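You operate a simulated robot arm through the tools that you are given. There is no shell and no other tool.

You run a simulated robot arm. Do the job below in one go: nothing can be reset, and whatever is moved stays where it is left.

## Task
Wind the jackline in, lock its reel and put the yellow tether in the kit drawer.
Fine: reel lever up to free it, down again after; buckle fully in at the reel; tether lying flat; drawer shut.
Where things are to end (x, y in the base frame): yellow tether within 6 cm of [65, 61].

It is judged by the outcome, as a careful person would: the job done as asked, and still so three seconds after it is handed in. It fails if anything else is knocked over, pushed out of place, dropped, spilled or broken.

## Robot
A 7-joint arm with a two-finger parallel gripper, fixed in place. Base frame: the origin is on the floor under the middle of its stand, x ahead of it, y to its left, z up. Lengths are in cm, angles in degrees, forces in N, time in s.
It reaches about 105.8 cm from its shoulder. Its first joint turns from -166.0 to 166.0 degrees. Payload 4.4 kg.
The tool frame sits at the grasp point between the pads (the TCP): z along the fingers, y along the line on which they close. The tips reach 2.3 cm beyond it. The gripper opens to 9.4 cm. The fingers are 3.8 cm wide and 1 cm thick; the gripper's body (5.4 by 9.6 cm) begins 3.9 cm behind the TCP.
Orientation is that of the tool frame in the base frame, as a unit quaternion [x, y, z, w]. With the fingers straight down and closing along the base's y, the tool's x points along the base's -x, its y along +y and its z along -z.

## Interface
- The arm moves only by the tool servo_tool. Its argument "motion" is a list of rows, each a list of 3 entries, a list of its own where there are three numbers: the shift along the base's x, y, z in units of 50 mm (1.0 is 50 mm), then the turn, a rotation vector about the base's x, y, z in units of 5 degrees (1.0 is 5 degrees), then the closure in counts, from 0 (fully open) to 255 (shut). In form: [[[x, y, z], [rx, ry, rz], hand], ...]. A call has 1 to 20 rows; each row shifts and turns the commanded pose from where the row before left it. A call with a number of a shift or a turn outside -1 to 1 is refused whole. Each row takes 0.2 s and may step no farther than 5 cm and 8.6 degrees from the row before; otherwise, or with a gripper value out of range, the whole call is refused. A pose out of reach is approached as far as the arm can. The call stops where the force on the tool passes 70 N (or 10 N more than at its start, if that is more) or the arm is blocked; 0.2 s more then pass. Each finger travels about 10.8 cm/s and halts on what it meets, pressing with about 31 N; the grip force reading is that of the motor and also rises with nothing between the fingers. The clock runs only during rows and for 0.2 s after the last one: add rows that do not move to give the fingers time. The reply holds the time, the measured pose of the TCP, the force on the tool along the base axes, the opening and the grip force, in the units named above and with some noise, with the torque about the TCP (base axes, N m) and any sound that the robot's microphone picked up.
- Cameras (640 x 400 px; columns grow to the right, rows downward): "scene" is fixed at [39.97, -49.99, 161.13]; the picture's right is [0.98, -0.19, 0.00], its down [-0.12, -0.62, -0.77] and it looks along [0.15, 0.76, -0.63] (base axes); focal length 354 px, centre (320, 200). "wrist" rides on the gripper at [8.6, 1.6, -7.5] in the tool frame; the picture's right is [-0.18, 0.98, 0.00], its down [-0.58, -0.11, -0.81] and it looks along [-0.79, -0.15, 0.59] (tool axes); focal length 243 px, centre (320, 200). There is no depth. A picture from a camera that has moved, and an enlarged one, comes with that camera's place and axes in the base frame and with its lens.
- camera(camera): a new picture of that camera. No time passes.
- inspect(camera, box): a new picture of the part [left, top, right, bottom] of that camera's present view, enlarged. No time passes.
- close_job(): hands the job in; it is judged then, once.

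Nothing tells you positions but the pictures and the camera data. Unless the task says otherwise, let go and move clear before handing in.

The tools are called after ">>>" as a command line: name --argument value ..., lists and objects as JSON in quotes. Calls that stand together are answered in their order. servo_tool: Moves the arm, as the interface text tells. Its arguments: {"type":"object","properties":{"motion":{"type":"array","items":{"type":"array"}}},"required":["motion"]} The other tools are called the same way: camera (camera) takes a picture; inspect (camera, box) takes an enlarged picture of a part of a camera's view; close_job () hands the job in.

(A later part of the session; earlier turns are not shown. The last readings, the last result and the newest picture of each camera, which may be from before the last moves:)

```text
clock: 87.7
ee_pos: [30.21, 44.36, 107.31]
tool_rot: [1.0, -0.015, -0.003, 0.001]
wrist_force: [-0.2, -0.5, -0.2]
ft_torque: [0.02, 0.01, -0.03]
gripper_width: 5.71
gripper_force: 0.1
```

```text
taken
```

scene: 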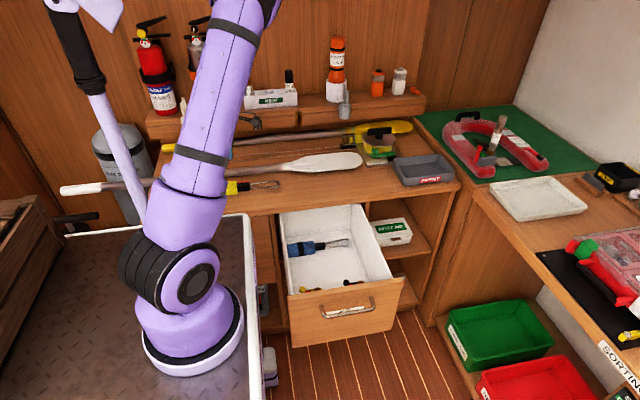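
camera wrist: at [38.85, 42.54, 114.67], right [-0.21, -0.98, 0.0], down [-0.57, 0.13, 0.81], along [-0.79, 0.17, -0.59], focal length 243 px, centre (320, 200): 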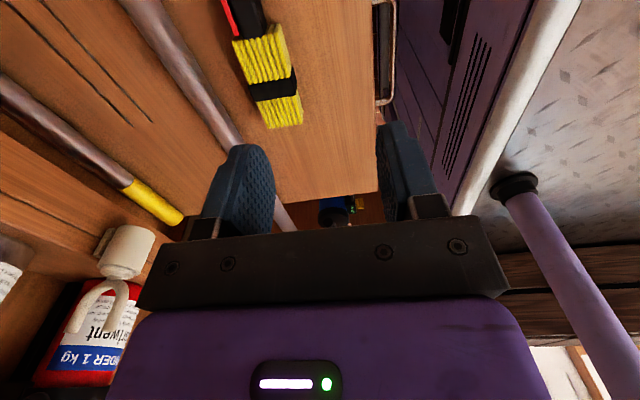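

The wrist accepted the half turn, so the tool now aligns with the tether. Its bundle spans x 20.3–30.9, y 48.3–52.7, top z≈88.7; I'll move above a point a little toward the hook side of its middle.

>>> servo_tool --motion '[[[-0.194, 0.403, -0.62], [0, 0, 0], 60], [[-0.194, 0.403, -0.62], [0, 0, 0], 40], [[-0.194, 0.403, -0.62], [0, 0, 0], 40], [[0, 0, -0.6], [0, 0, 0], 40], [[0, 0, 0], [0, 0, 0], 40]]'

>>> camera --camera "wrist"

>>> inspect --camera "scene" --box '[190, 140, 300, 215]'

```text
clock: 88.9
ee_pos: [27.02, 50.43, 95.19]
tool_rot: [1.0, -0.014, -0.003, 0.0]
wrist_force: [-0.5, -0.2, -0.2]
ft_torque: [0.02, -0.01, -0.01]
gripper_width: 7.91
gripper_force: 0.1
```

```text
taken
camera wrist: at [35.75, 48.61, 102.64], right [-0.21, -0.98, 0.0], down [-0.57, 0.13, 0.81], along [-0.79, 0.17, -0.59], focal length 243 px, centre (320, 200)
```

wrist: 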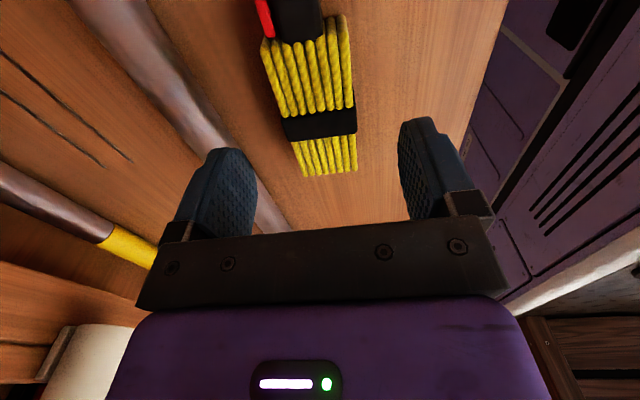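

```text
5.33 times, centred on (245, 178) of scene
camera zoom: at [39.97, -49.99, 161.13], right [0.98, -0.19, 0.0], down [-0.12, -0.62, -0.77], along [0.15, 0.76, -0.63], focal length 1887 px, centre (720, 320)
```

zoom: 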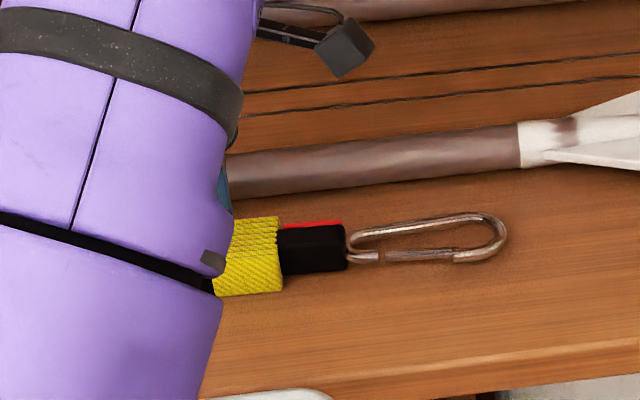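

The bundle sits centred between the open fingers. Descending to grip height.

>>> servo_tool --motion '[[[0, 0.02, -0.5], [0, 0, 0], 40], [[0, 0.02, -0.5], [0, 0, 0], 40], [[0, 0, -0.3], [0, 0, 0], 40], [[0, 0, 0], [0, 0, 0], 40]]'

>>> camera --camera "wrist"

```text
clock: 89.9
ee_pos: [27.17, 50.58, 88.58]
tool_rot: [1.0, -0.015, -0.004, 0.0]
wrist_force: [-0.1, -0.1, 0.4]
ft_torque: [0.0, -0.03, 0.0]
gripper_width: 7.92
gripper_force: 0.1
```

```text
taken
camera wrist: at [35.84, 48.76, 95.98], right [-0.21, -0.98, 0.0], down [-0.57, 0.13, 0.81], along [-0.79, 0.17, -0.59], focal length 243 px, centre (320, 200)
```

wrist: 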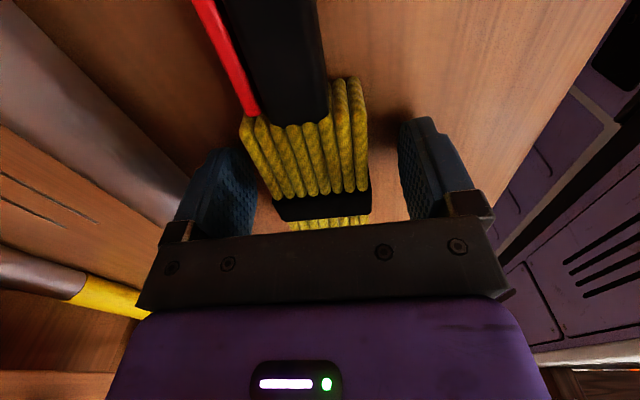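

No contact yet and well aligned. Closing on the bundle.

>>> servo_tool --motion '[[[0, 0, 0], [0, 0, 0], 120], [[0, 0, 0], [0, 0, 0], 170], [[0, 0, 0], [0, 0, 0], 200], [[0, 0, 0], [0, 0, 0], 200]]'

>>> camera --camera "wrist"

```text
clock: 90.9
ee_pos: [27.19, 50.61, 88.6]
tool_rot: [1.0, -0.014, -0.003, 0.001]
wrist_force: [-0.3, 1.4, -0.4]
ft_torque: [0.1, -0.04, 0.04]
gripper_width: 4.77
gripper_force: 31.0
```

```text
taken
camera wrist: at [35.83, 48.76, 96.0], right [-0.21, -0.98, 0.0], down [-0.57, 0.13, 0.81], along [-0.79, 0.17, -0.59], focal length 243 px, centre (320, 200)
```

wrist: 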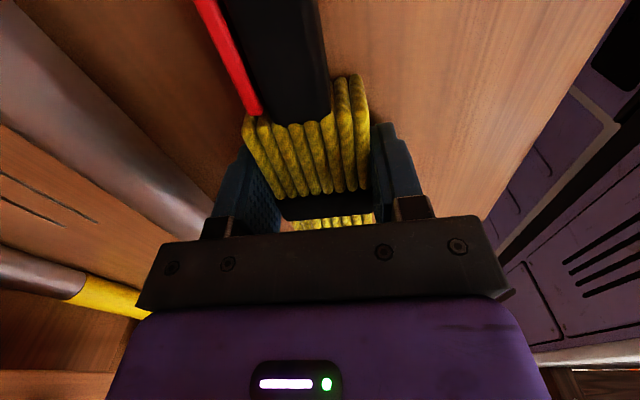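

The bundle is gripped (4.8 cm). I'll lift slowly and check that it hangs level.

>>> servo_tool --motion '[[[0, 0, 0.2], [0, 0, 0], 200], [[0, 0, 0.4], [0, 0, 0], 200], [[0, 0, 0.5], [0, 0, 0], 200], [[0, 0, 0.5], [0, 0, 0], 200], [[0, 0, 0], [0, 0, 0], 200]]'

>>> inspect --camera "scene" --box '[190, 130, 310, 215]'

>>> camera --camera "wrist"

```text
clock: 92.1
ee_pos: [27.33, 50.89, 96.3]
tool_rot: [1.0, -0.013, -0.003, 0.001]
wrist_force: [-0.2, -0.9, -2.6]
ft_torque: [0.0, 0.05, -0.01]
gripper_width: 4.78
gripper_force: 31.0
```

```text
4.71 times, centred on (250, 172) of scene
camera zoom: at [39.97, -49.99, 161.13], right [0.98, -0.19, 0.0], down [-0.12, -0.62, -0.77], along [0.15, 0.76, -0.63], focal length 1665 px, centre (649, 329)
```

zoom: 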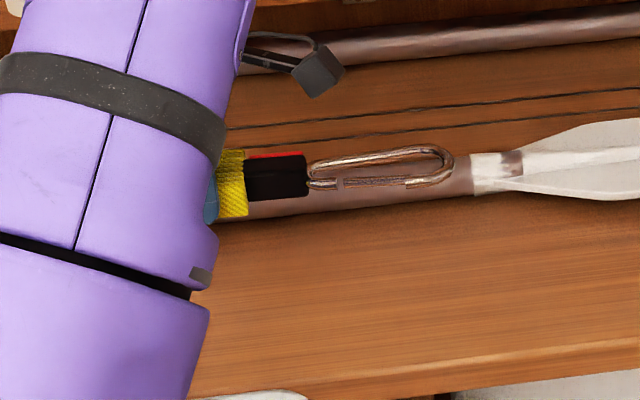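

```text
taken
camera wrist: at [35.9, 48.95, 103.76], right [-0.21, -0.98, 0.0], down [-0.57, 0.13, 0.81], along [-0.79, 0.17, -0.59], focal length 243 px, centre (320, 200)
```

wrist: 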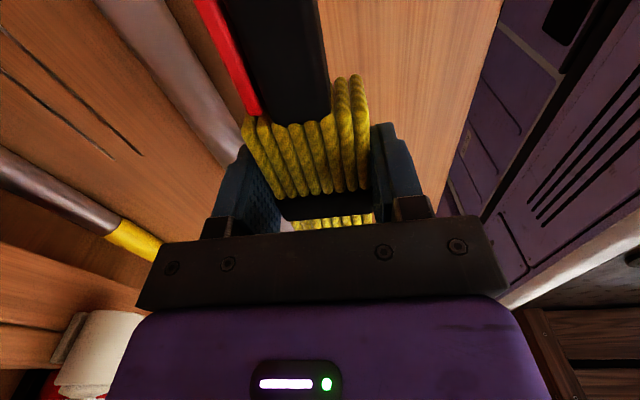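

The tether is held rigid and level. I'll raise it well clear, then turn it back by half a turn while moving over toward the drawer.

>>> servo_tool --motion '[[[0, 0, 0.7], [0, 0, 0], 200], [[0, 0, 0.8], [0, 0, 0], 200], [[0, 0, 0.8], [0, 0, 0], 200], [[0, 0, 0.8], [0, 0, 0], 200], [[0.2, -0.1, 0.2], [0, 0, -1], 200], [[0.3, -0.2, 0], [0, 0, -1], 200], [[0.3, -0.2, 0], [0, 0, -1], 200], [[0.3, -0.2, 0], [0, 0, -1], 200], [[0.3, -0.2, 0], [0, 0, -1], 200], [[0.3, -0.2, 0], [0, 0, -1], 200], [[0.3, -0.2, 0], [0, 0, -1], 200], [[0.3, -0.2, 0], [0, 0, -1], 200], [[0.3, -0.2, 0], [0, 0, -1], 200], [[0.3, -0.2, 0], [0, 0, -1], 200], [[0, 0, 0], [0, 0, 0], 200]]'

>>> camera --camera "scene"

>>> camera --camera "wrist"

```text
clock: 95.3
ee_pos: [41.82, 41.07, 112.83]
tool_rot: [0.9, -0.436, -0.004, 0.0]
wrist_force: [0.2, 0.4, -2.4]
ft_torque: [0.06, 0.03, 0.01]
gripper_width: 4.79
gripper_force: 30.7
```

```text
taken
```

scene: 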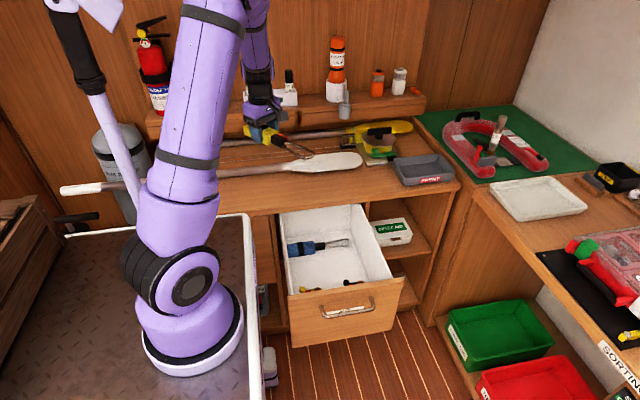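

```text
taken
camera wrist: at [45.97, 33.25, 120.37], right [-0.89, -0.47, 0.0], down [-0.27, 0.52, 0.81], along [-0.38, 0.72, -0.59], focal length 243 px, centre (320, 200)
```

wrist: 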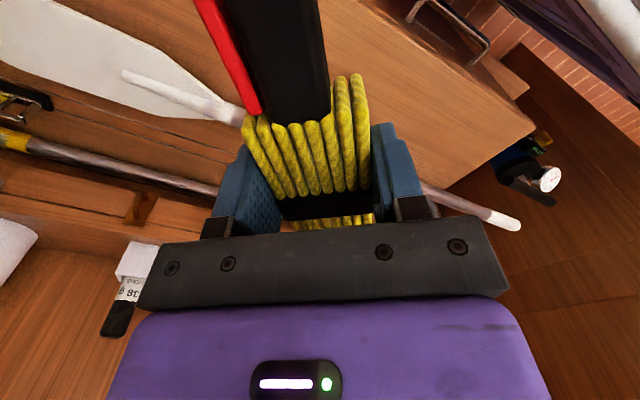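

Going on turning and moving toward the drawer.

>>> servo_tool --motion '[[[0.16, -0.11, 0], [0, 0, -1], 200], [[0.16, -0.11, 0], [0, 0, -1], 200], [[0.16, -0.11, 0], [0, 0, -1], 200], [[0.16, -0.11, 0], [0, 0, -1], 200], [[0.16, -0.11, 0], [0, 0, -1], 200], [[0.16, -0.11, 0], [0, 0, -1], 200], [[0.16, -0.11, 0], [0, 0, -1], 200], [[0.16, -0.11, 0], [0, 0, -1], 200], [[0.16, -0.11, 0], [0, 0, -1], 200], [[0.16, -0.11, 0], [0, 0, -1], 200], [[0.16, -0.11, 0], [0, 0, -1], 200], [[0.16, -0.11, 0], [0, 0, -1], 200], [[0.16, -0.11, 0], [0, 0, -1], 200], [[0.16, -0.11, 0], [0, 0, -1], 200], [[0.16, -0.11, 0], [0, 0, -1], 200], [[0.16, -0.11, 0], [0, 0, -1], 200], [[0.16, -0.11, 0], [0, 0, -1], 200], [[0.16, -0.11, 0], [0, 0, -1], 200], [[0.16, -0.11, 0], [0, 0, -1], 200], [[0.16, -0.11, 0], [0, 0, -1], 200]]'

>>> servo_tool --motion '[[[0, 0, 0], [0, 0, -1], 200], [[0, 0, 0], [0, 0, -1], 200], [[0, 0, 0], [0, 0, -1], 200], [[0, 0, 0], [0, 0, -1], 200], [[0, 0, 0], [0, 0, -1], 200], [[0, 0, 0], [0, 0, -0.66], 200], [[0, 0, 0], [0, 0, 0], 200]]'

>>> camera --camera "scene"

>>> camera --camera "wrist"

```text
clock: 99.5
ee_pos: [57.71, 30.04, 113.03]
tool_rot: [-0.245, 0.97, 0.003, 0.003]
wrist_force: [0.5, 0.1, -2.9]
ft_torque: [0.04, -0.08, 0.0]
gripper_width: 4.78
gripper_force: 30.9
```

```text
clock: 101.1
ee_pos: [57.85, 30.16, 112.98]
tool_rot: [0.001, 1.0, 0.001, 0.004]
wrist_force: [0.4, 0.7, -4.4]
ft_torque: [-0.02, -0.05, 0.04]
gripper_width: 4.79
gripper_force: 30.9
```

```text
taken
```

scene: 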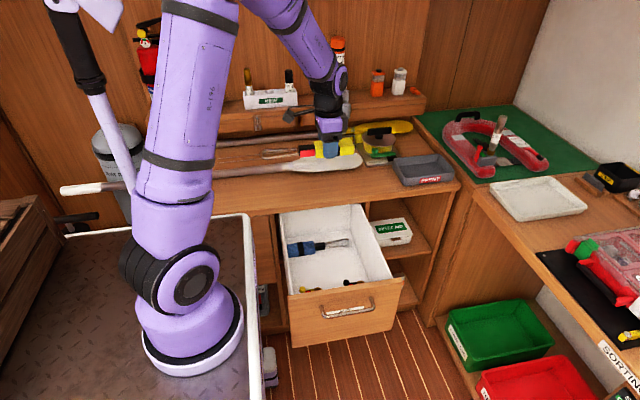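

```text
taken
camera wrist: at [49.11, 31.72, 120.51], right [0.18, 0.98, 0.0], down [0.58, -0.11, 0.81], along [0.8, -0.15, -0.59], focal length 243 px, centre (320, 200)
```

wrist: 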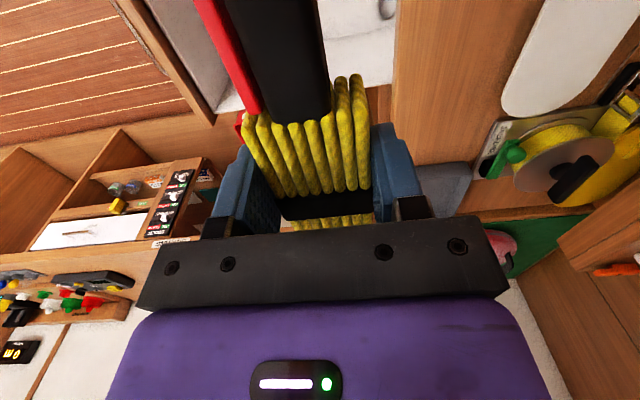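

The tether now points hook-left with the bundle on the right, as needed. I'll move above the drawer spot: bundle centre at x≈65, y≈27 (the drawer being about 34 cm out).

>>> servo_tool --motion '[[[0.36, -0.2, -0.3], [0, 0, 0], 200], [[0.36, -0.2, -0.6], [0, 0, 0], 200], [[0.36, -0.2, -0.8], [0, 0, 0], 200], [[0, 0, -0.8], [0, 0, 0], 200], [[0, 0, -0.8], [0, 0, 0], 200], [[0, 0, 0], [0, 0, 0], 200]]'

>>> camera --camera "scene"

>>> inspect --camera "scene" --box '[255, 170, 425, 310]'

>>> camera --camera "wrist"

```text
clock: 102.5
ee_pos: [63.49, 27.2, 96.23]
tool_rot: [-0.001, 1.0, 0.001, 0.003]
wrist_force: [0.0, 1.0, -4.1]
ft_torque: [-0.01, -0.05, 0.04]
gripper_width: 4.78
gripper_force: 31.5
```

```text
taken
```

scene: 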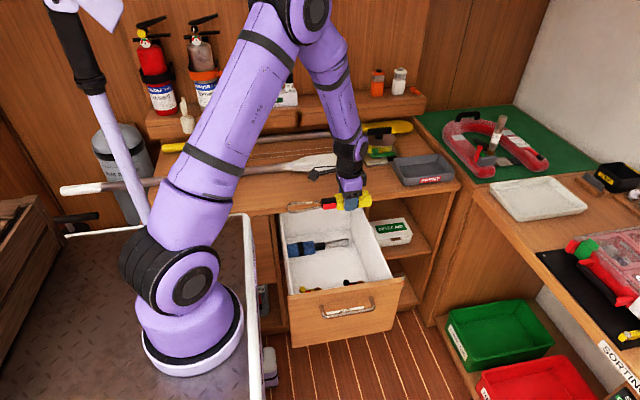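

```text
2.86 times, centred on (340, 240) of scene
camera zoom: at [39.97, -49.99, 161.13], right [0.98, -0.19, 0.0], down [-0.12, -0.62, -0.77], along [0.15, 0.76, -0.63], focal length 1011 px, centre (263, 86)
```

zoom: 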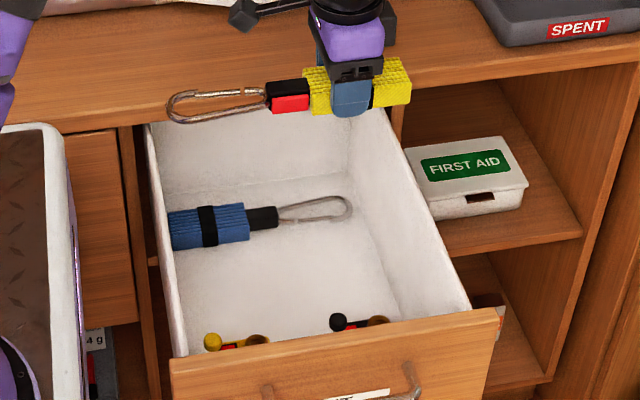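

```text
taken
camera wrist: at [54.68, 28.88, 103.77], right [0.18, 0.98, 0.0], down [0.58, -0.11, 0.81], along [0.8, -0.15, -0.59], focal length 243 px, centre (320, 200)
```

wrist: 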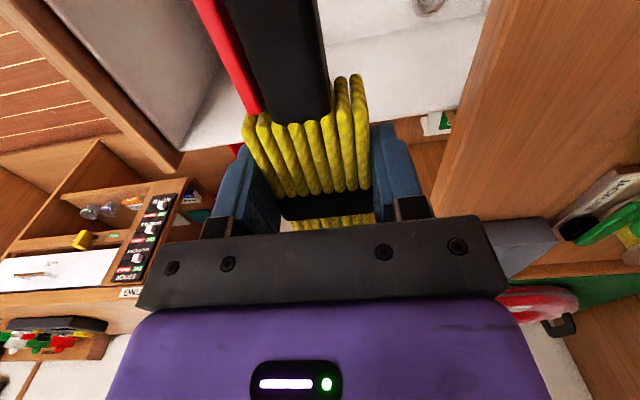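

Extents look right: hook end x≈45.2, bundle end x≈70.5. Let me check the drawer's left and right walls more closely before lowering between them.

>>> inspect --camera "scene" --box '[280, 215, 330, 290]'

>>> inspect --camera "scene" --box '[345, 195, 405, 285]'

```text
5.33 times, centred on (305, 252) of scene
camera zoom: at [39.97, -49.99, 161.13], right [0.98, -0.19, 0.0], down [-0.12, -0.62, -0.77], along [0.15, 0.76, -0.63], focal length 1887 px, centre (400, -80)
```

zoom: 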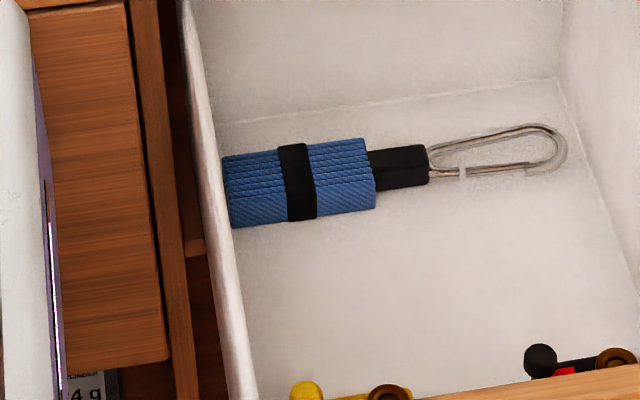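

```text
4.44 times, centred on (375, 240) of scene
camera zoom: at [39.97, -49.99, 161.13], right [0.98, -0.19, 0.0], down [-0.12, -0.62, -0.77], along [0.15, 0.76, -0.63], focal length 1572 px, centre (76, 22)
```

zoom: 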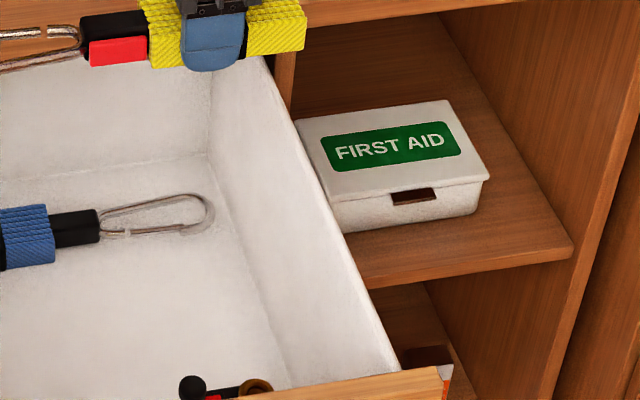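

The interior is about x 44.15–71.3, so the tether fits with nearly 1 cm on each side. I'll lower it into the drawer.

>>> servo_tool --motion '[[[-0.02, 0, -0.7], [0, 0, 0], 200], [[0, 0, -0.7], [0, 0, 0], 200], [[0, 0, -0.7], [0, 0, 0], 200], [[0, 0, -0.7], [0, 0, 0], 200], [[0, 0, -0.7], [0, 0, 0], 200], [[0, 0, -0.6], [0, 0, 0], 200], [[0, 0, 0], [0, 0, 0], 200]]'

>>> camera --camera "scene"

>>> inspect --camera "scene" --box '[255, 170, 425, 310]'

>>> camera --camera "wrist"

```text
clock: 104.1
ee_pos: [63.02, 27.08, 76.24]
tool_rot: [0.0, 1.0, 0.001, 0.004]
wrist_force: [0.1, -0.7, -3.0]
ft_torque: [-0.03, -0.05, 0.02]
gripper_width: 4.81
gripper_force: 30.7
```

```text
taken
```

scene: 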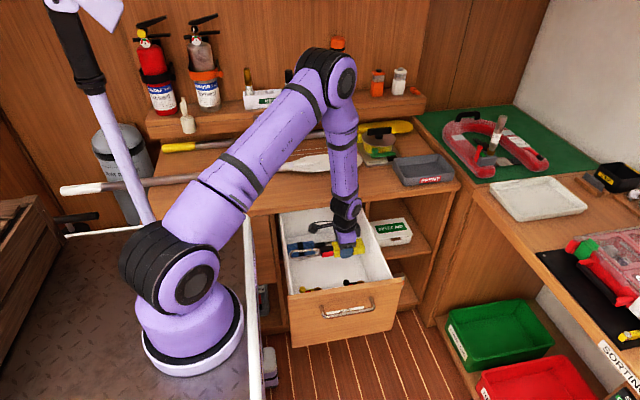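

```text
2.86 times, centred on (340, 240) of scene
camera zoom: at [39.97, -49.99, 161.13], right [0.98, -0.19, 0.0], down [-0.12, -0.62, -0.77], along [0.15, 0.76, -0.63], focal length 1011 px, centre (263, 86)
```

zoom: 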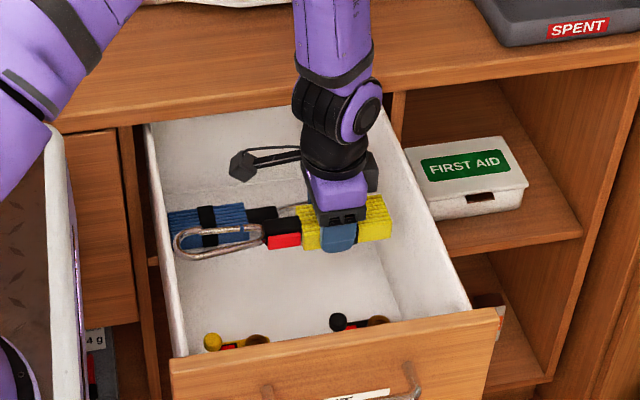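

```text
taken
camera wrist: at [54.31, 28.72, 83.63], right [0.18, 0.98, 0.0], down [0.58, -0.11, 0.81], along [0.8, -0.15, -0.59], focal length 243 px, centre (320, 200)
```

wrist: 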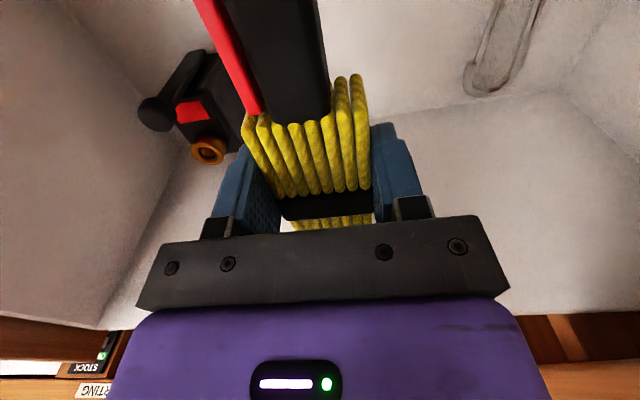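

The tether is inside with clear space around it. Lowering further to just above the floor.

>>> servo_tool --motion '[[[0.03, 0.02, -0.6], [0, 0, 0], 200], [[0, 0, -0.6], [0, 0, 0], 200], [[0, 0, -0.6], [0, 0, 0], 200], [[0, 0, -0.3], [0, 0, 0], 200], [[0, 0, 0], [0, 0, 0], 200]]'

>>> inspect --camera "scene" --box '[265, 190, 405, 300]'

>>> camera --camera "wrist"

```text
clock: 105.3
ee_pos: [63.16, 27.3, 65.34]
tool_rot: [-0.001, 1.0, 0.001, 0.003]
wrist_force: [0.7, 0.0, -3.3]
ft_torque: [0.02, -0.02, -0.02]
gripper_width: 4.74
gripper_force: 30.8
```

```text
3.64 times, centred on (335, 245) of scene
camera zoom: at [39.97, -49.99, 161.13], right [0.98, -0.19, 0.0], down [-0.12, -0.62, -0.77], along [0.15, 0.76, -0.63], focal length 1286 px, centre (266, 36)
```

zoom: 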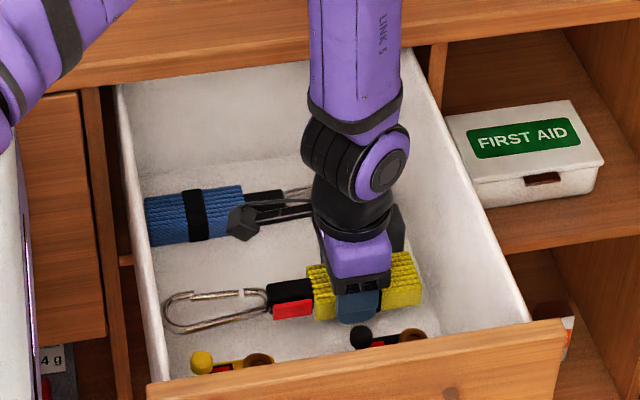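

```text
taken
camera wrist: at [54.48, 28.91, 72.87], right [0.18, 0.98, 0.0], down [0.58, -0.11, 0.81], along [0.8, -0.15, -0.59], focal length 243 px, centre (320, 200)
```

wrist: 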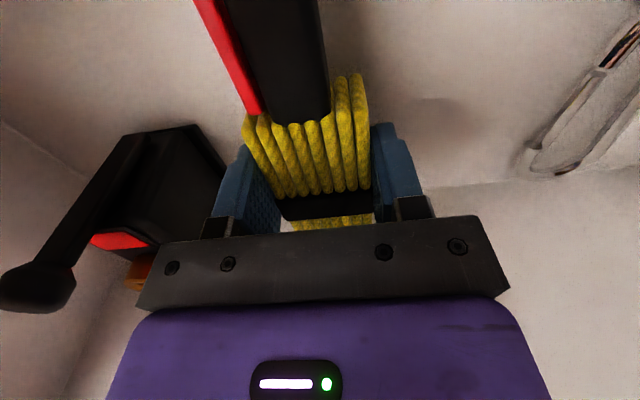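

It hangs level about 1.5 cm above the floor, clear of the inflator and the blue tether. Lowering gently to contact.

>>> servo_tool --motion '[[[0, 0, -0.1], [0, 0, 0], 200], [[0, 0, -0.1], [0, 0, 0], 200], [[0, 0, -0.08], [0, 0, 0], 200], [[0, 0, 0], [0, 0, 0], 200]]'

```text
clock: 106.3
ee_pos: [63.23, 27.26, 64.2]
tool_rot: [-0.001, 1.0, 0.002, 0.004]
wrist_force: [0.3, 0.2, -3.5]
ft_torque: [0.02, -0.03, 0.03]
gripper_width: 4.77
gripper_force: 30.8
```

Still hanging freely. A little lower.

>>> servo_tool --motion '[[[0, 0, -0.06], [0, 0, 0], 200], [[0, 0, -0.06], [0, 0, 0], 200], [[0, 0, 0], [0, 0, 0], 200]]'

```text
clock: 107.1
ee_pos: [63.27, 27.26, 63.38]
tool_rot: [-0.001, 1.0, 0.0, 0.003]
wrist_force: [0.5, 0.4, -4.3]
ft_torque: [0.02, -0.06, 0.03]
gripper_width: 4.79
gripper_force: 30.9
```

>>> servo_tool --motion '[[[0, 0, -0.05], [0, 0, 0], 200], [[0, 0, -0.05], [0, 0, 0], 200], [[0, 0, 0], [0, 0, 0], 200]]'

>>> inspect --camera "scene" --box '[280, 230, 370, 290]'

```text
clock: 107.9
ee_pos: [63.23, 27.19, 62.95]
tool_rot: [-0.001, 1.0, 0.001, 0.003]
wrist_force: [0.1, -0.2, -3.8]
ft_torque: [0.01, -0.04, 0.0]
gripper_width: 4.79
gripper_force: 30.9
```

```text
6.67 times, centred on (325, 260) of scene
camera zoom: at [39.97, -49.99, 161.13], right [0.98, -0.19, 0.0], down [-0.12, -0.62, -0.77], along [0.15, 0.76, -0.63], focal length 2359 px, centre (287, -200)
```

zoom: 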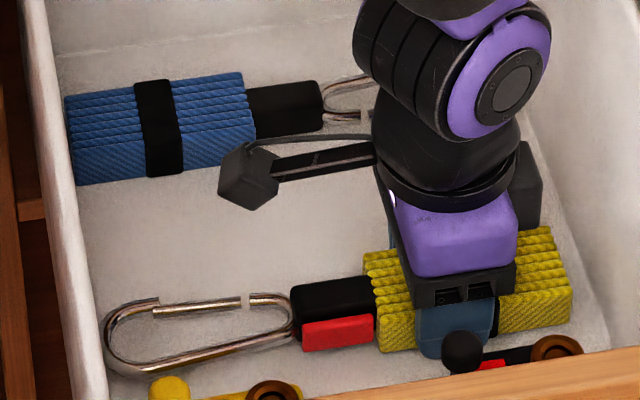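

Very near the floor. Continuing in small steps until the weight is taken.

>>> servo_tool --motion '[[[0, 0, -0.06], [0, 0, 0], 200], [[0, 0, -0.06], [0, 0, 0], 200], [[0, 0, 0], [0, 0, 0], 200]]'

```text
clock: 108.7
ee_pos: [63.27, 27.43, 62.34]
tool_rot: [-0.001, 1.0, 0.001, 0.004]
wrist_force: [0.8, 0.9, 26.4]
ft_torque: [-0.32, -0.06, 0.12]
gripper_width: 4.77
gripper_force: 31.1
```

The bundle has touched down (upward reaction). I'll ease up a hair and open the fingers gently.

>>> servo_tool --motion '[[[0, 0, 0.03], [0, 0, 0], 200], [[0, 0, 0], [0, 0, 0], 120], [[0, 0, 0], [0, 0, 0], 90], [[0, 0, 0], [0, 0, 0], 80], [[0, 0, 0], [0, 0, 0], 80]]'

>>> inspect --camera "scene" --box '[280, 230, 370, 290]'

>>> camera --camera "wrist"

```text
clock: 109.9
ee_pos: [63.13, 27.25, 62.48]
tool_rot: [-0.001, 1.0, 0.001, 0.004]
wrist_force: [-0.6, -0.3, -0.2]
ft_torque: [-0.01, -0.01, 0.0]
gripper_width: 6.46
gripper_force: 0.2
```

```text
6.67 times, centred on (325, 260) of scene
camera zoom: at [39.97, -49.99, 161.13], right [0.98, -0.19, 0.0], down [-0.12, -0.62, -0.77], along [0.15, 0.76, -0.63], focal length 2359 px, centre (287, -200)
```

zoom: 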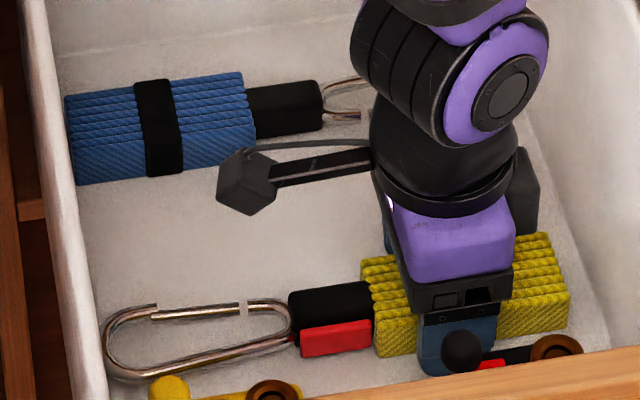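

```text
taken
camera wrist: at [54.48, 28.84, 69.97], right [0.18, 0.98, 0.0], down [0.58, -0.11, 0.81], along [0.8, -0.15, -0.59], focal length 243 px, centre (320, 200)
```

wrist: 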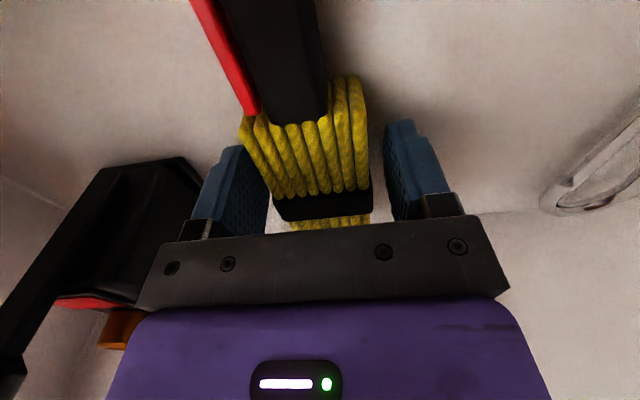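

The tether is released and lies flat on the drawer floor. Lifting straight out.

>>> servo_tool --motion '[[[0, 0, 0.3], [0, 0, 0], 80], [[0, 0, 0.5], [0, 0, 0], 80], [[0, 0, 0.7], [0, 0, 0], 80], [[0, 0, 0.8], [0, 0, 0], 80], [[0, 0, 0.8], [0, 0, 0], 80], [[0, 0, 0.8], [0, 0, 0], 80], [[0, 0, 0.8], [0, 0, 0], 80], [[0, 0, 0.8], [0, 0, 0], 80], [[0, 0, 0.8], [0, 0, 0], 80], [[0, 0, 0], [0, 0, 0], 80]]'

>>> inspect --camera "scene" --box '[265, 190, 405, 310]'

>>> camera --camera "wrist"

```text
clock: 112.1
ee_pos: [63.05, 27.14, 93.94]
tool_rot: [-0.002, 1.0, 0.001, 0.003]
wrist_force: [0.6, 0.1, 0.1]
ft_torque: [-0.03, 0.0, 0.02]
gripper_width: 6.41
gripper_force: 0.0
```

```text
3.33 times, centred on (335, 250) of scene
camera zoom: at [39.97, -49.99, 161.13], right [0.98, -0.19, 0.0], down [-0.12, -0.62, -0.77], along [0.15, 0.76, -0.63], focal length 1179 px, centre (270, 33)
```

zoom: 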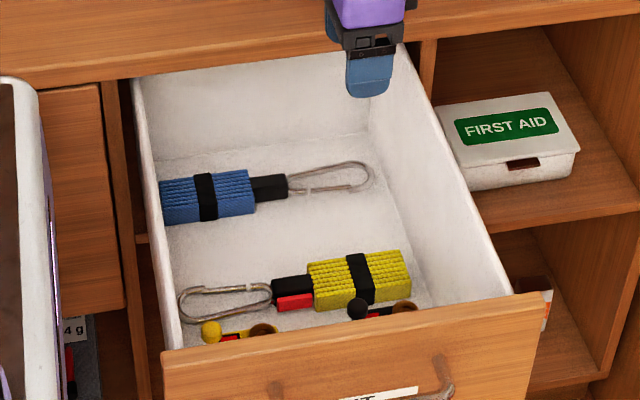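

```text
taken
camera wrist: at [54.25, 28.75, 101.5], right [0.18, 0.98, 0.0], down [0.58, -0.11, 0.81], along [0.8, -0.15, -0.59], focal length 243 px, centre (320, 200)
```

wrist: 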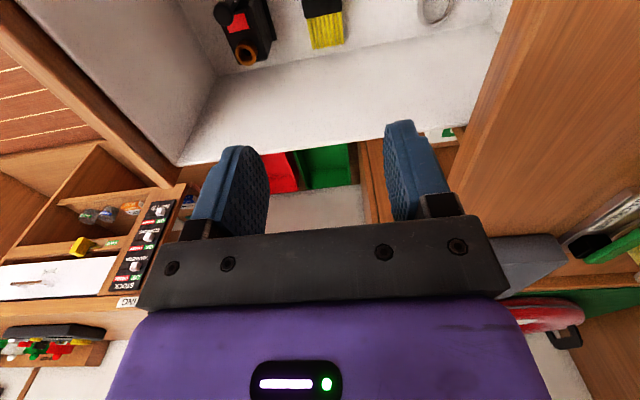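

The yellow tether lies flat in free space, bundle at about x 65 and (with the drawer shut) y 61. Now I go back in front of the drawer handle, leaning the tool 45° as before, to push it shut.

>>> servo_tool --motion '[[[-0.106, -0.736, 0.1], [0, 0, 0], 120], [[-0.106, -0.736, 0], [1, 0, 0], 160], [[-0.106, -0.736, 0], [1, 0, 0], 195], [[-0.106, -0.736, 0], [1, 0, 0], 195], [[-0.106, -0.736, 0], [1, 0, 0], 195], [[-0.106, -0.736, 0], [1, 0, 0], 195], [[-0.106, -0.736, 0], [1, 0, 0], 195], [[-0.106, -0.736, 0], [1, 0, 0], 195], [[-0.106, -0.736, 0], [1, 0, 0], 195], [[0, 0, 0], [1, 0, 0], 195], [[0, 0, 0], [0, 0, 0], 195]]'

>>> camera --camera "scene"

>>> camera --camera "wrist"

```text
clock: 114.5
ee_pos: [58.34, -5.9, 94.61]
tool_rot: [0.001, 0.923, 0.384, 0.004]
wrist_force: [1.3, 0.5, -0.8]
ft_torque: [-0.02, 0.02, -0.02]
gripper_width: 2.22
gripper_force: 0.1
```

```text
taken
```

scene: 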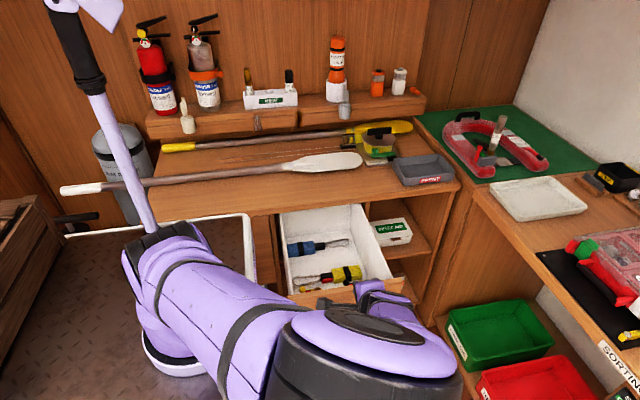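

```text
taken
camera wrist: at [49.66, -10.06, 101.0], right [0.18, 0.69, 0.7], down [0.58, -0.65, 0.5], along [0.8, 0.31, -0.52], focal length 243 px, centre (320, 200)
```

wrist: 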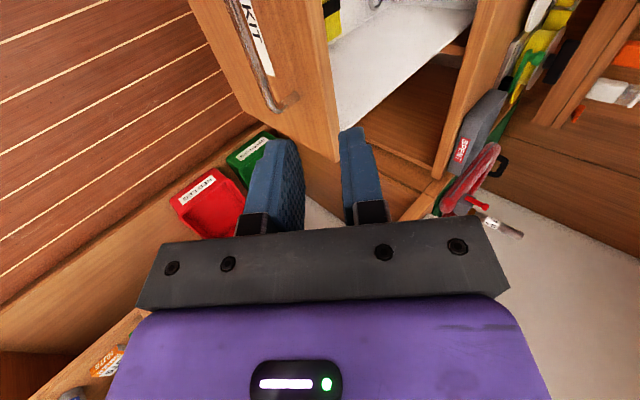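

The drawer handle is now at about y≈1.6. I'll go down to the start of the approach line.

>>> servo_tool --motion '[[[0, 0.18, -0.79], [0, 0, 0], 195], [[0, 0.18, -0.79], [0, 0, 0], 195], [[0, 0.18, -0.79], [0, 0, 0], 195], [[0, 0, 0], [0, 0, 0], 195]]'

>>> camera --camera "wrist"

>>> inspect --camera "wrist" --box '[220, 0, 460, 230]'

```text
clock: 115.5
ee_pos: [58.29, -2.98, 82.35]
tool_rot: [0.0, 0.924, 0.383, 0.005]
wrist_force: [0.4, -0.3, -0.2]
ft_torque: [0.01, 0.01, 0.02]
gripper_width: 2.21
gripper_force: 0.0
```

```text
taken
camera wrist: at [49.53, -7.02, 88.9], right [0.18, 0.69, 0.7], down [0.58, -0.65, 0.5], along [0.8, 0.31, -0.52], focal length 243 px, centre (320, 200)
```

wrist: 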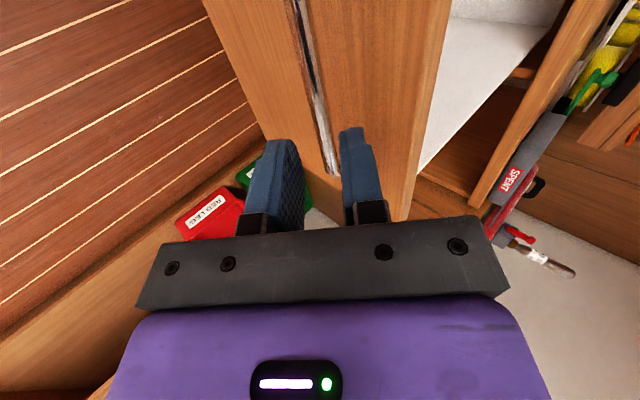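

```text
1.74 times, centred on (340, 115) of wrist
camera zoom: at [49.53, -7.02, 88.9], right [0.18, 0.69, 0.7], down [0.58, -0.65, 0.5], along [0.8, 0.31, -0.52], focal length 422 px, centre (285, 348)
```

zoom: 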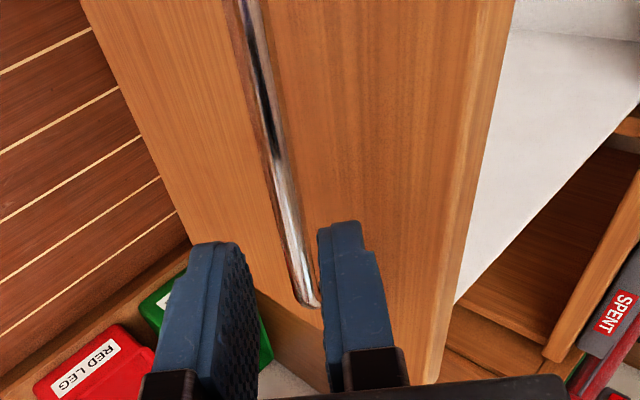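

The handle lines up just like the first time. Sliding in and gripping it.

>>> servo_tool --motion '[[[0, 0.3, -0.265], [0, 0, 0], 195], [[0, 0.3, -0.265], [0, 0, 0], 195], [[0, 0.3, -0.265], [0, 0, 0], 195], [[0, 0, 0], [0, 0, 0], 195]]'

>>> inspect --camera "wrist" --box '[220, 0, 460, 230]'

```text
clock: 116.5
ee_pos: [58.54, 1.6, 78.59]
tool_rot: [-0.001, 0.924, 0.383, 0.003]
wrist_force: [-0.3, 0.3, -0.1]
ft_torque: [0.02, 0.0, 0.03]
gripper_width: 2.21
gripper_force: 0.1
```

```text
1.74 times, centred on (340, 115) of wrist
camera zoom: at [49.7, -2.58, 85.04], right [0.18, 0.69, 0.7], down [0.58, -0.65, 0.5], along [0.8, 0.31, -0.52], focal length 422 px, centre (285, 348)
```

zoom: 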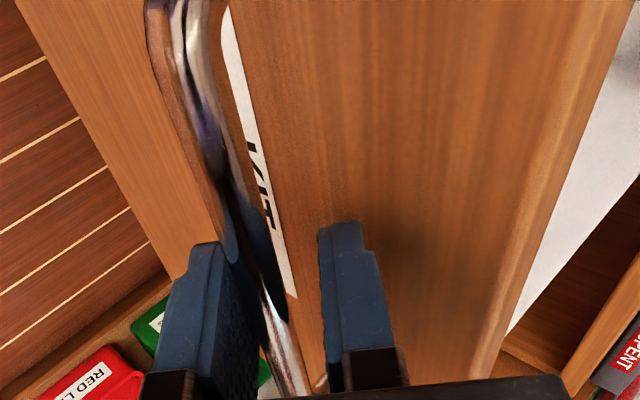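

The bar is between the fingers. Closing, then pushing the drawer in step by step.

>>> servo_tool --motion '[[[0, -0.03, -0.04], [0, 0, 0], 225], [[0, 0, 0], [0, 0, 0], 250], [[0, 0, 0], [0, 0, 0], 250], [[0, 0.2, 0], [0, 0, 0], 250], [[0, 0.4, 0], [0, 0, 0], 250], [[0, 0.4, 0], [0, 0, 0], 250], [[0, 0, 0], [0, 0, 0], 250]]'

>>> camera --camera "scene"

```text
clock: 118.1
ee_pos: [58.49, 6.32, 78.36]
tool_rot: [0.0, 0.923, 0.384, 0.002]
wrist_force: [-9.7, -0.5, -15.5]
ft_torque: [-0.06, -1.23, 1.02]
gripper_width: 1.17
gripper_force: 45.1
```

```text
taken
```

scene: 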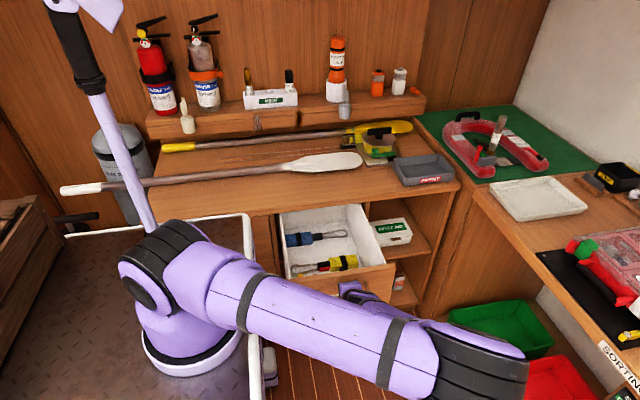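

The drawer moves in smoothly with everything inside lying still. Continuing.

>>> servo_tool --motion '[[[0, 0.2, 0], [0, 0, 0], 250], [[0, 0.3, 0], [0, 0, 0], 250], [[0, 0.3, 0], [0, 0, 0], 250], [[0, 0.3, 0], [0, 0, 0], 250], [[0, 0.3, 0], [0, 0, 0], 250], [[0, 0.3, 0], [0, 0, 0], 250], [[0, 0.3, 0], [0, 0, 0], 250], [[0, 0.3, 0], [0, 0, 0], 250], [[0, 0.3, 0], [0, 0, 0], 250], [[0, 0.2, 0], [0, 0, 0], 250], [[0, 0, 0], [0, 0, 0], 250]]'

>>> camera --camera "scene"

>>> inspect --camera "scene" --box '[265, 190, 405, 290]'

```text
clock: 120.5
ee_pos: [58.38, 20.33, 78.33]
tool_rot: [0.0, 0.924, 0.383, 0.003]
wrist_force: [-15.1, 0.7, -19.8]
ft_torque: [-0.13, -0.19, 1.44]
gripper_width: 1.17
gripper_force: 44.8
```

```text
taken
```

scene: 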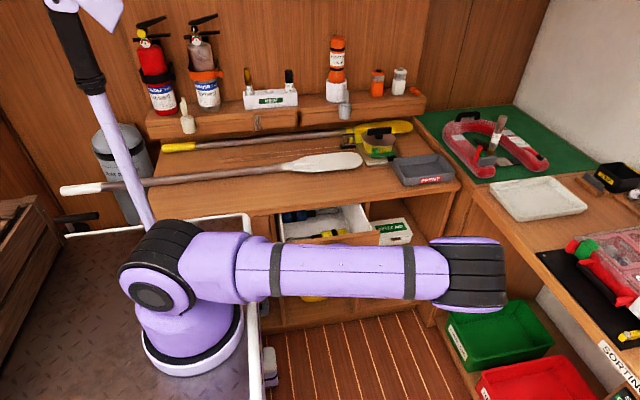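

```text
4.00 times, centred on (335, 240) of scene
camera zoom: at [39.97, -49.99, 161.13], right [0.98, -0.19, 0.0], down [-0.12, -0.62, -0.77], along [0.15, 0.76, -0.63], focal length 1415 px, centre (260, 40)
```

zoom: 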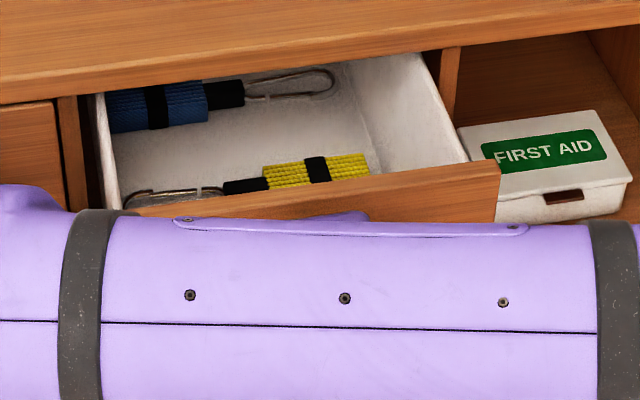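

The tether is still in its place. Pushing the remaining 15 cm, slower at the end.

>>> servo_tool --motion '[[[0, 0.2, 0], [0, 0, 0], 250], [[0, 0.3, 0], [0, 0, 0], 250], [[0, 0.3, 0], [0, 0, 0], 250], [[0, 0.3, 0], [0, 0, 0], 250], [[0, 0.3, 0], [0, 0, 0], 250], [[0, 0.3, 0], [0, 0, 0], 250], [[0, 0.3, 0], [0, 0, 0], 250], [[0, 0.3, 0], [0, 0, 0], 250], [[0, 0.2, 0], [0, 0, 0], 250], [[0, 0.15, 0], [0, 0, 0], 250], [[0, 0, 0], [0, 0, 0], 250]]'

```text
clock: 122.9
ee_pos: [58.48, 33.39, 78.62]
tool_rot: [0.0, 0.924, 0.383, 0.004]
wrist_force: [-22.3, 0.5, -29.2]
ft_torque: [-0.12, -1.19, 0.69]
gripper_width: 1.19
gripper_force: 44.8
```

Two centimetres left. Pushing it home gently.

>>> servo_tool --motion '[[[0.02, 0.15, -0.03], [0, 0, 0], 250], [[0.02, 0.13, -0.02], [0, 0, 0], 250], [[0, 0.1, 0], [0, 0, 0], 250], [[0, 0.04, 0], [0, 0, 0], 250], [[0, 0, 0], [0, 0, 0], 250]]'

>>> inspect --camera "scene" --box '[255, 180, 435, 290]'

>>> camera --camera "wrist"

```text
clock: 124.1
ee_pos: [58.56, 35.17, 78.31]
tool_rot: [0.0, 0.923, 0.384, 0.004]
wrist_force: [-22.3, -34.2, 28.1]
ft_torque: [-0.04, -1.07, 1.35]
gripper_width: 1.2
gripper_force: 45.3
```

```text
3.56 times, centred on (345, 235) of scene
camera zoom: at [39.97, -49.99, 161.13], right [0.98, -0.19, 0.0], down [-0.12, -0.62, -0.77], along [0.15, 0.76, -0.63], focal length 1258 px, centre (231, 76)
```

zoom: 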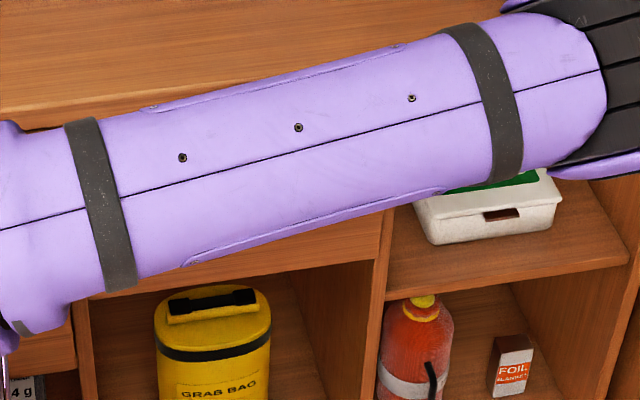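

```text
taken
camera wrist: at [49.89, 31.17, 84.78], right [0.18, 0.69, 0.7], down [0.57, -0.65, 0.5], along [0.8, 0.31, -0.52], focal length 243 px, centre (320, 200)
```

wrist: 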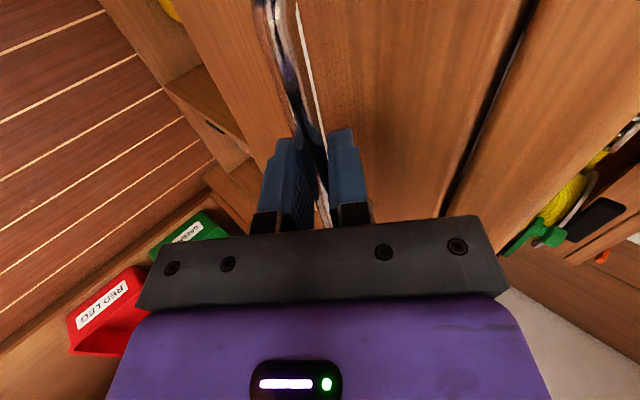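

The drawer meets its stop with about 34 N. I'll let go, back out along the finger direction and check that it is shut.

>>> servo_tool --motion '[[[0, 0, 0], [0, 0, 0], 210], [[0, 0, 0], [0, 0, 0], 195], [[0, 0, 0], [0, 0, 0], 195], [[0, -0.2, 0.2], [0, 0, 0], 195], [[0, -0.4, 0.35], [0, 0, 0], 195], [[0, -0.5, 0.4], [0, 0, 0], 195], [[0, -0.5, 0.5], [0, 0, 0], 195], [[0, -0.3, 0.8], [0, 0, 0], 195], [[0, 0, 0.9], [0, 0, 0], 195], [[0, 0, 0.9], [-0.9, 0, 0], 195], [[0, 0.2, 0.8], [-0.9, 0, 0], 195], [[0, 0.2, 0.5], [-0.9, 0, 0], 195], [[0, 0, 0], [0, 0, 0], 195]]'

>>> camera --camera "scene"

>>> inspect --camera "scene" --box '[230, 180, 430, 305]'

>>> camera --camera "wrist"

```text
clock: 126.9
ee_pos: [58.61, 28.11, 105.2]
tool_rot: [0.001, 0.962, 0.273, 0.003]
wrist_force: [0.9, -0.1, 0.2]
ft_torque: [0.05, 0.03, -0.01]
gripper_width: 2.22
gripper_force: 0.1
```

```text
taken
```

scene: 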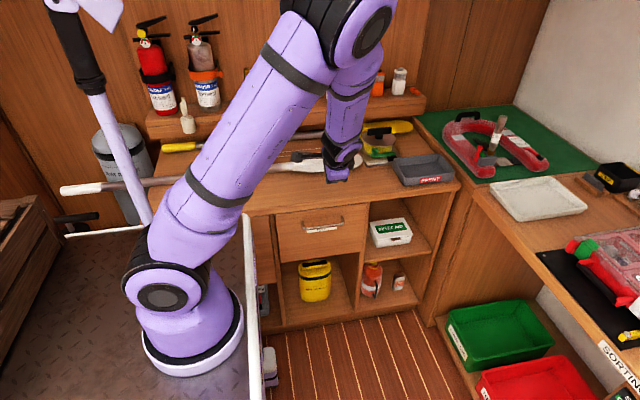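

```text
3.20 times, centred on (330, 242) of scene
camera zoom: at [39.97, -49.99, 161.13], right [0.98, -0.19, 0.0], down [-0.12, -0.62, -0.77], along [0.15, 0.76, -0.63], focal length 1132 px, centre (288, 64)
```

zoom: 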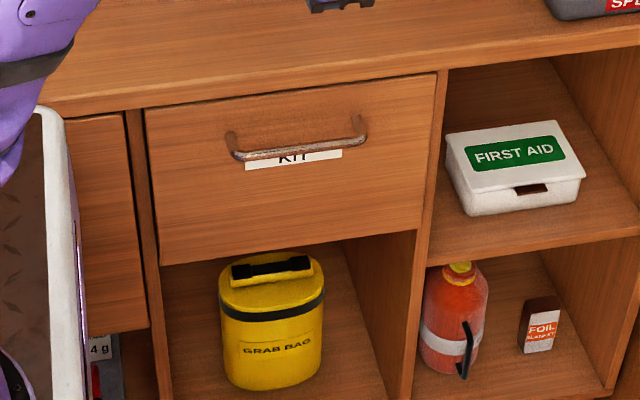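

```text
taken
camera wrist: at [49.89, 25.6, 112.43], right [0.18, 0.84, 0.52], down [0.58, -0.52, 0.63], along [0.8, 0.18, -0.58], focal length 243 px, centre (320, 200)
```

wrist: 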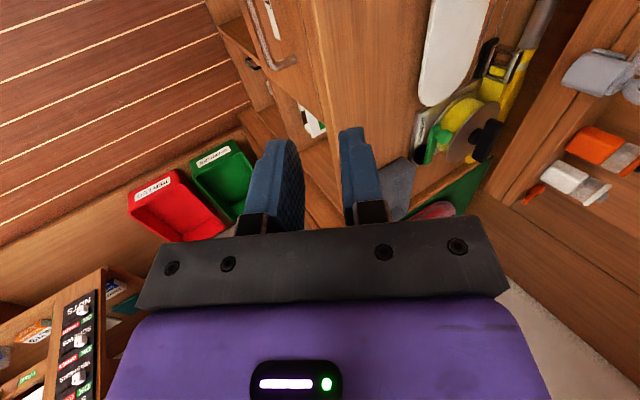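

The drawer is shut exactly as at the start. A last check of the reel, lever and buckle after moving the arm clear.

>>> servo_tool --motion '[[[-0.4, -0.2, 0.8], [-0.9, 0, 0], 150], [[-0.4, -0.2, 0.8], [-0.9, 0, 0], 100], [[-0.4, -0.1, 0.8], [-0.9, 0, 0], 60], [[-0.4, 0, 0.8], [-0.9, 0, 0], 0], [[-0.4, 0, 0.6], [-0.9, 0, 0], 0], [[0, 0, 0], [0, 0, 0], 0]]'

>>> camera --camera "scene"

>>> inspect --camera "scene" --box '[330, 105, 430, 165]'

>>> inspect --camera "scene" --box '[140, 20, 460, 220]'

```text
clock: 128.3
ee_pos: [48.81, 25.4, 123.9]
tool_rot: [0.0, 0.997, 0.079, 0.003]
wrist_force: [0.5, 0.1, -1.0]
ft_torque: [0.01, -0.02, 0.04]
gripper_width: 9.41
gripper_force: 0.1
```

```text
taken
```

scene: 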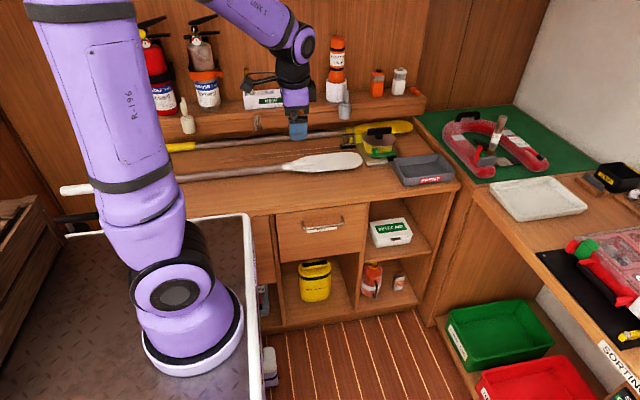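

```text
6.40 times, centred on (380, 135) of scene
camera zoom: at [39.97, -49.99, 161.13], right [0.98, -0.19, 0.0], down [-0.12, -0.62, -0.77], along [0.15, 0.76, -0.63], focal length 2264 px, centre (-64, 616)
```

zoom: 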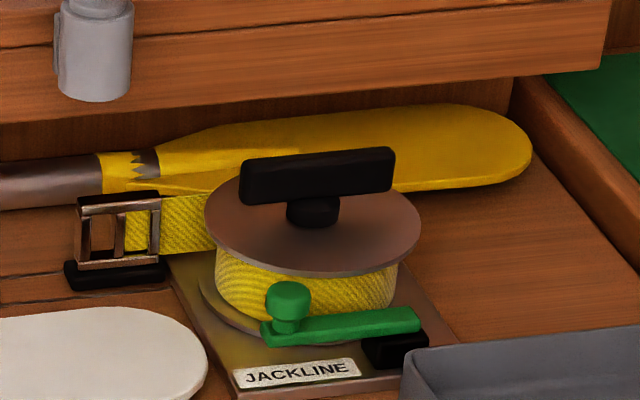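

```text
2.00 times, centred on (300, 120) of scene
camera zoom: at [39.97, -49.99, 161.13], right [0.98, -0.19, 0.0], down [-0.12, -0.62, -0.77], along [0.15, 0.76, -0.63], focal length 708 px, centre (360, 360)
```

zoom: 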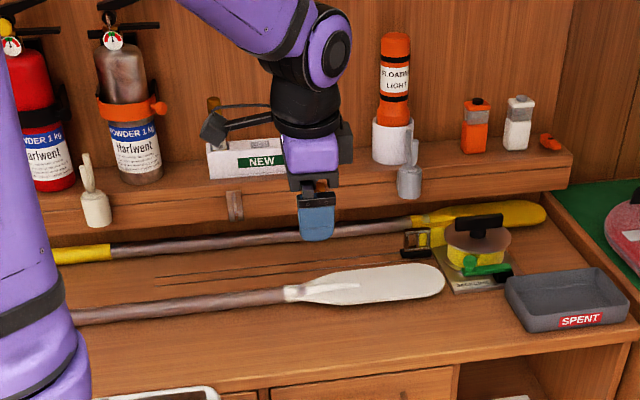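

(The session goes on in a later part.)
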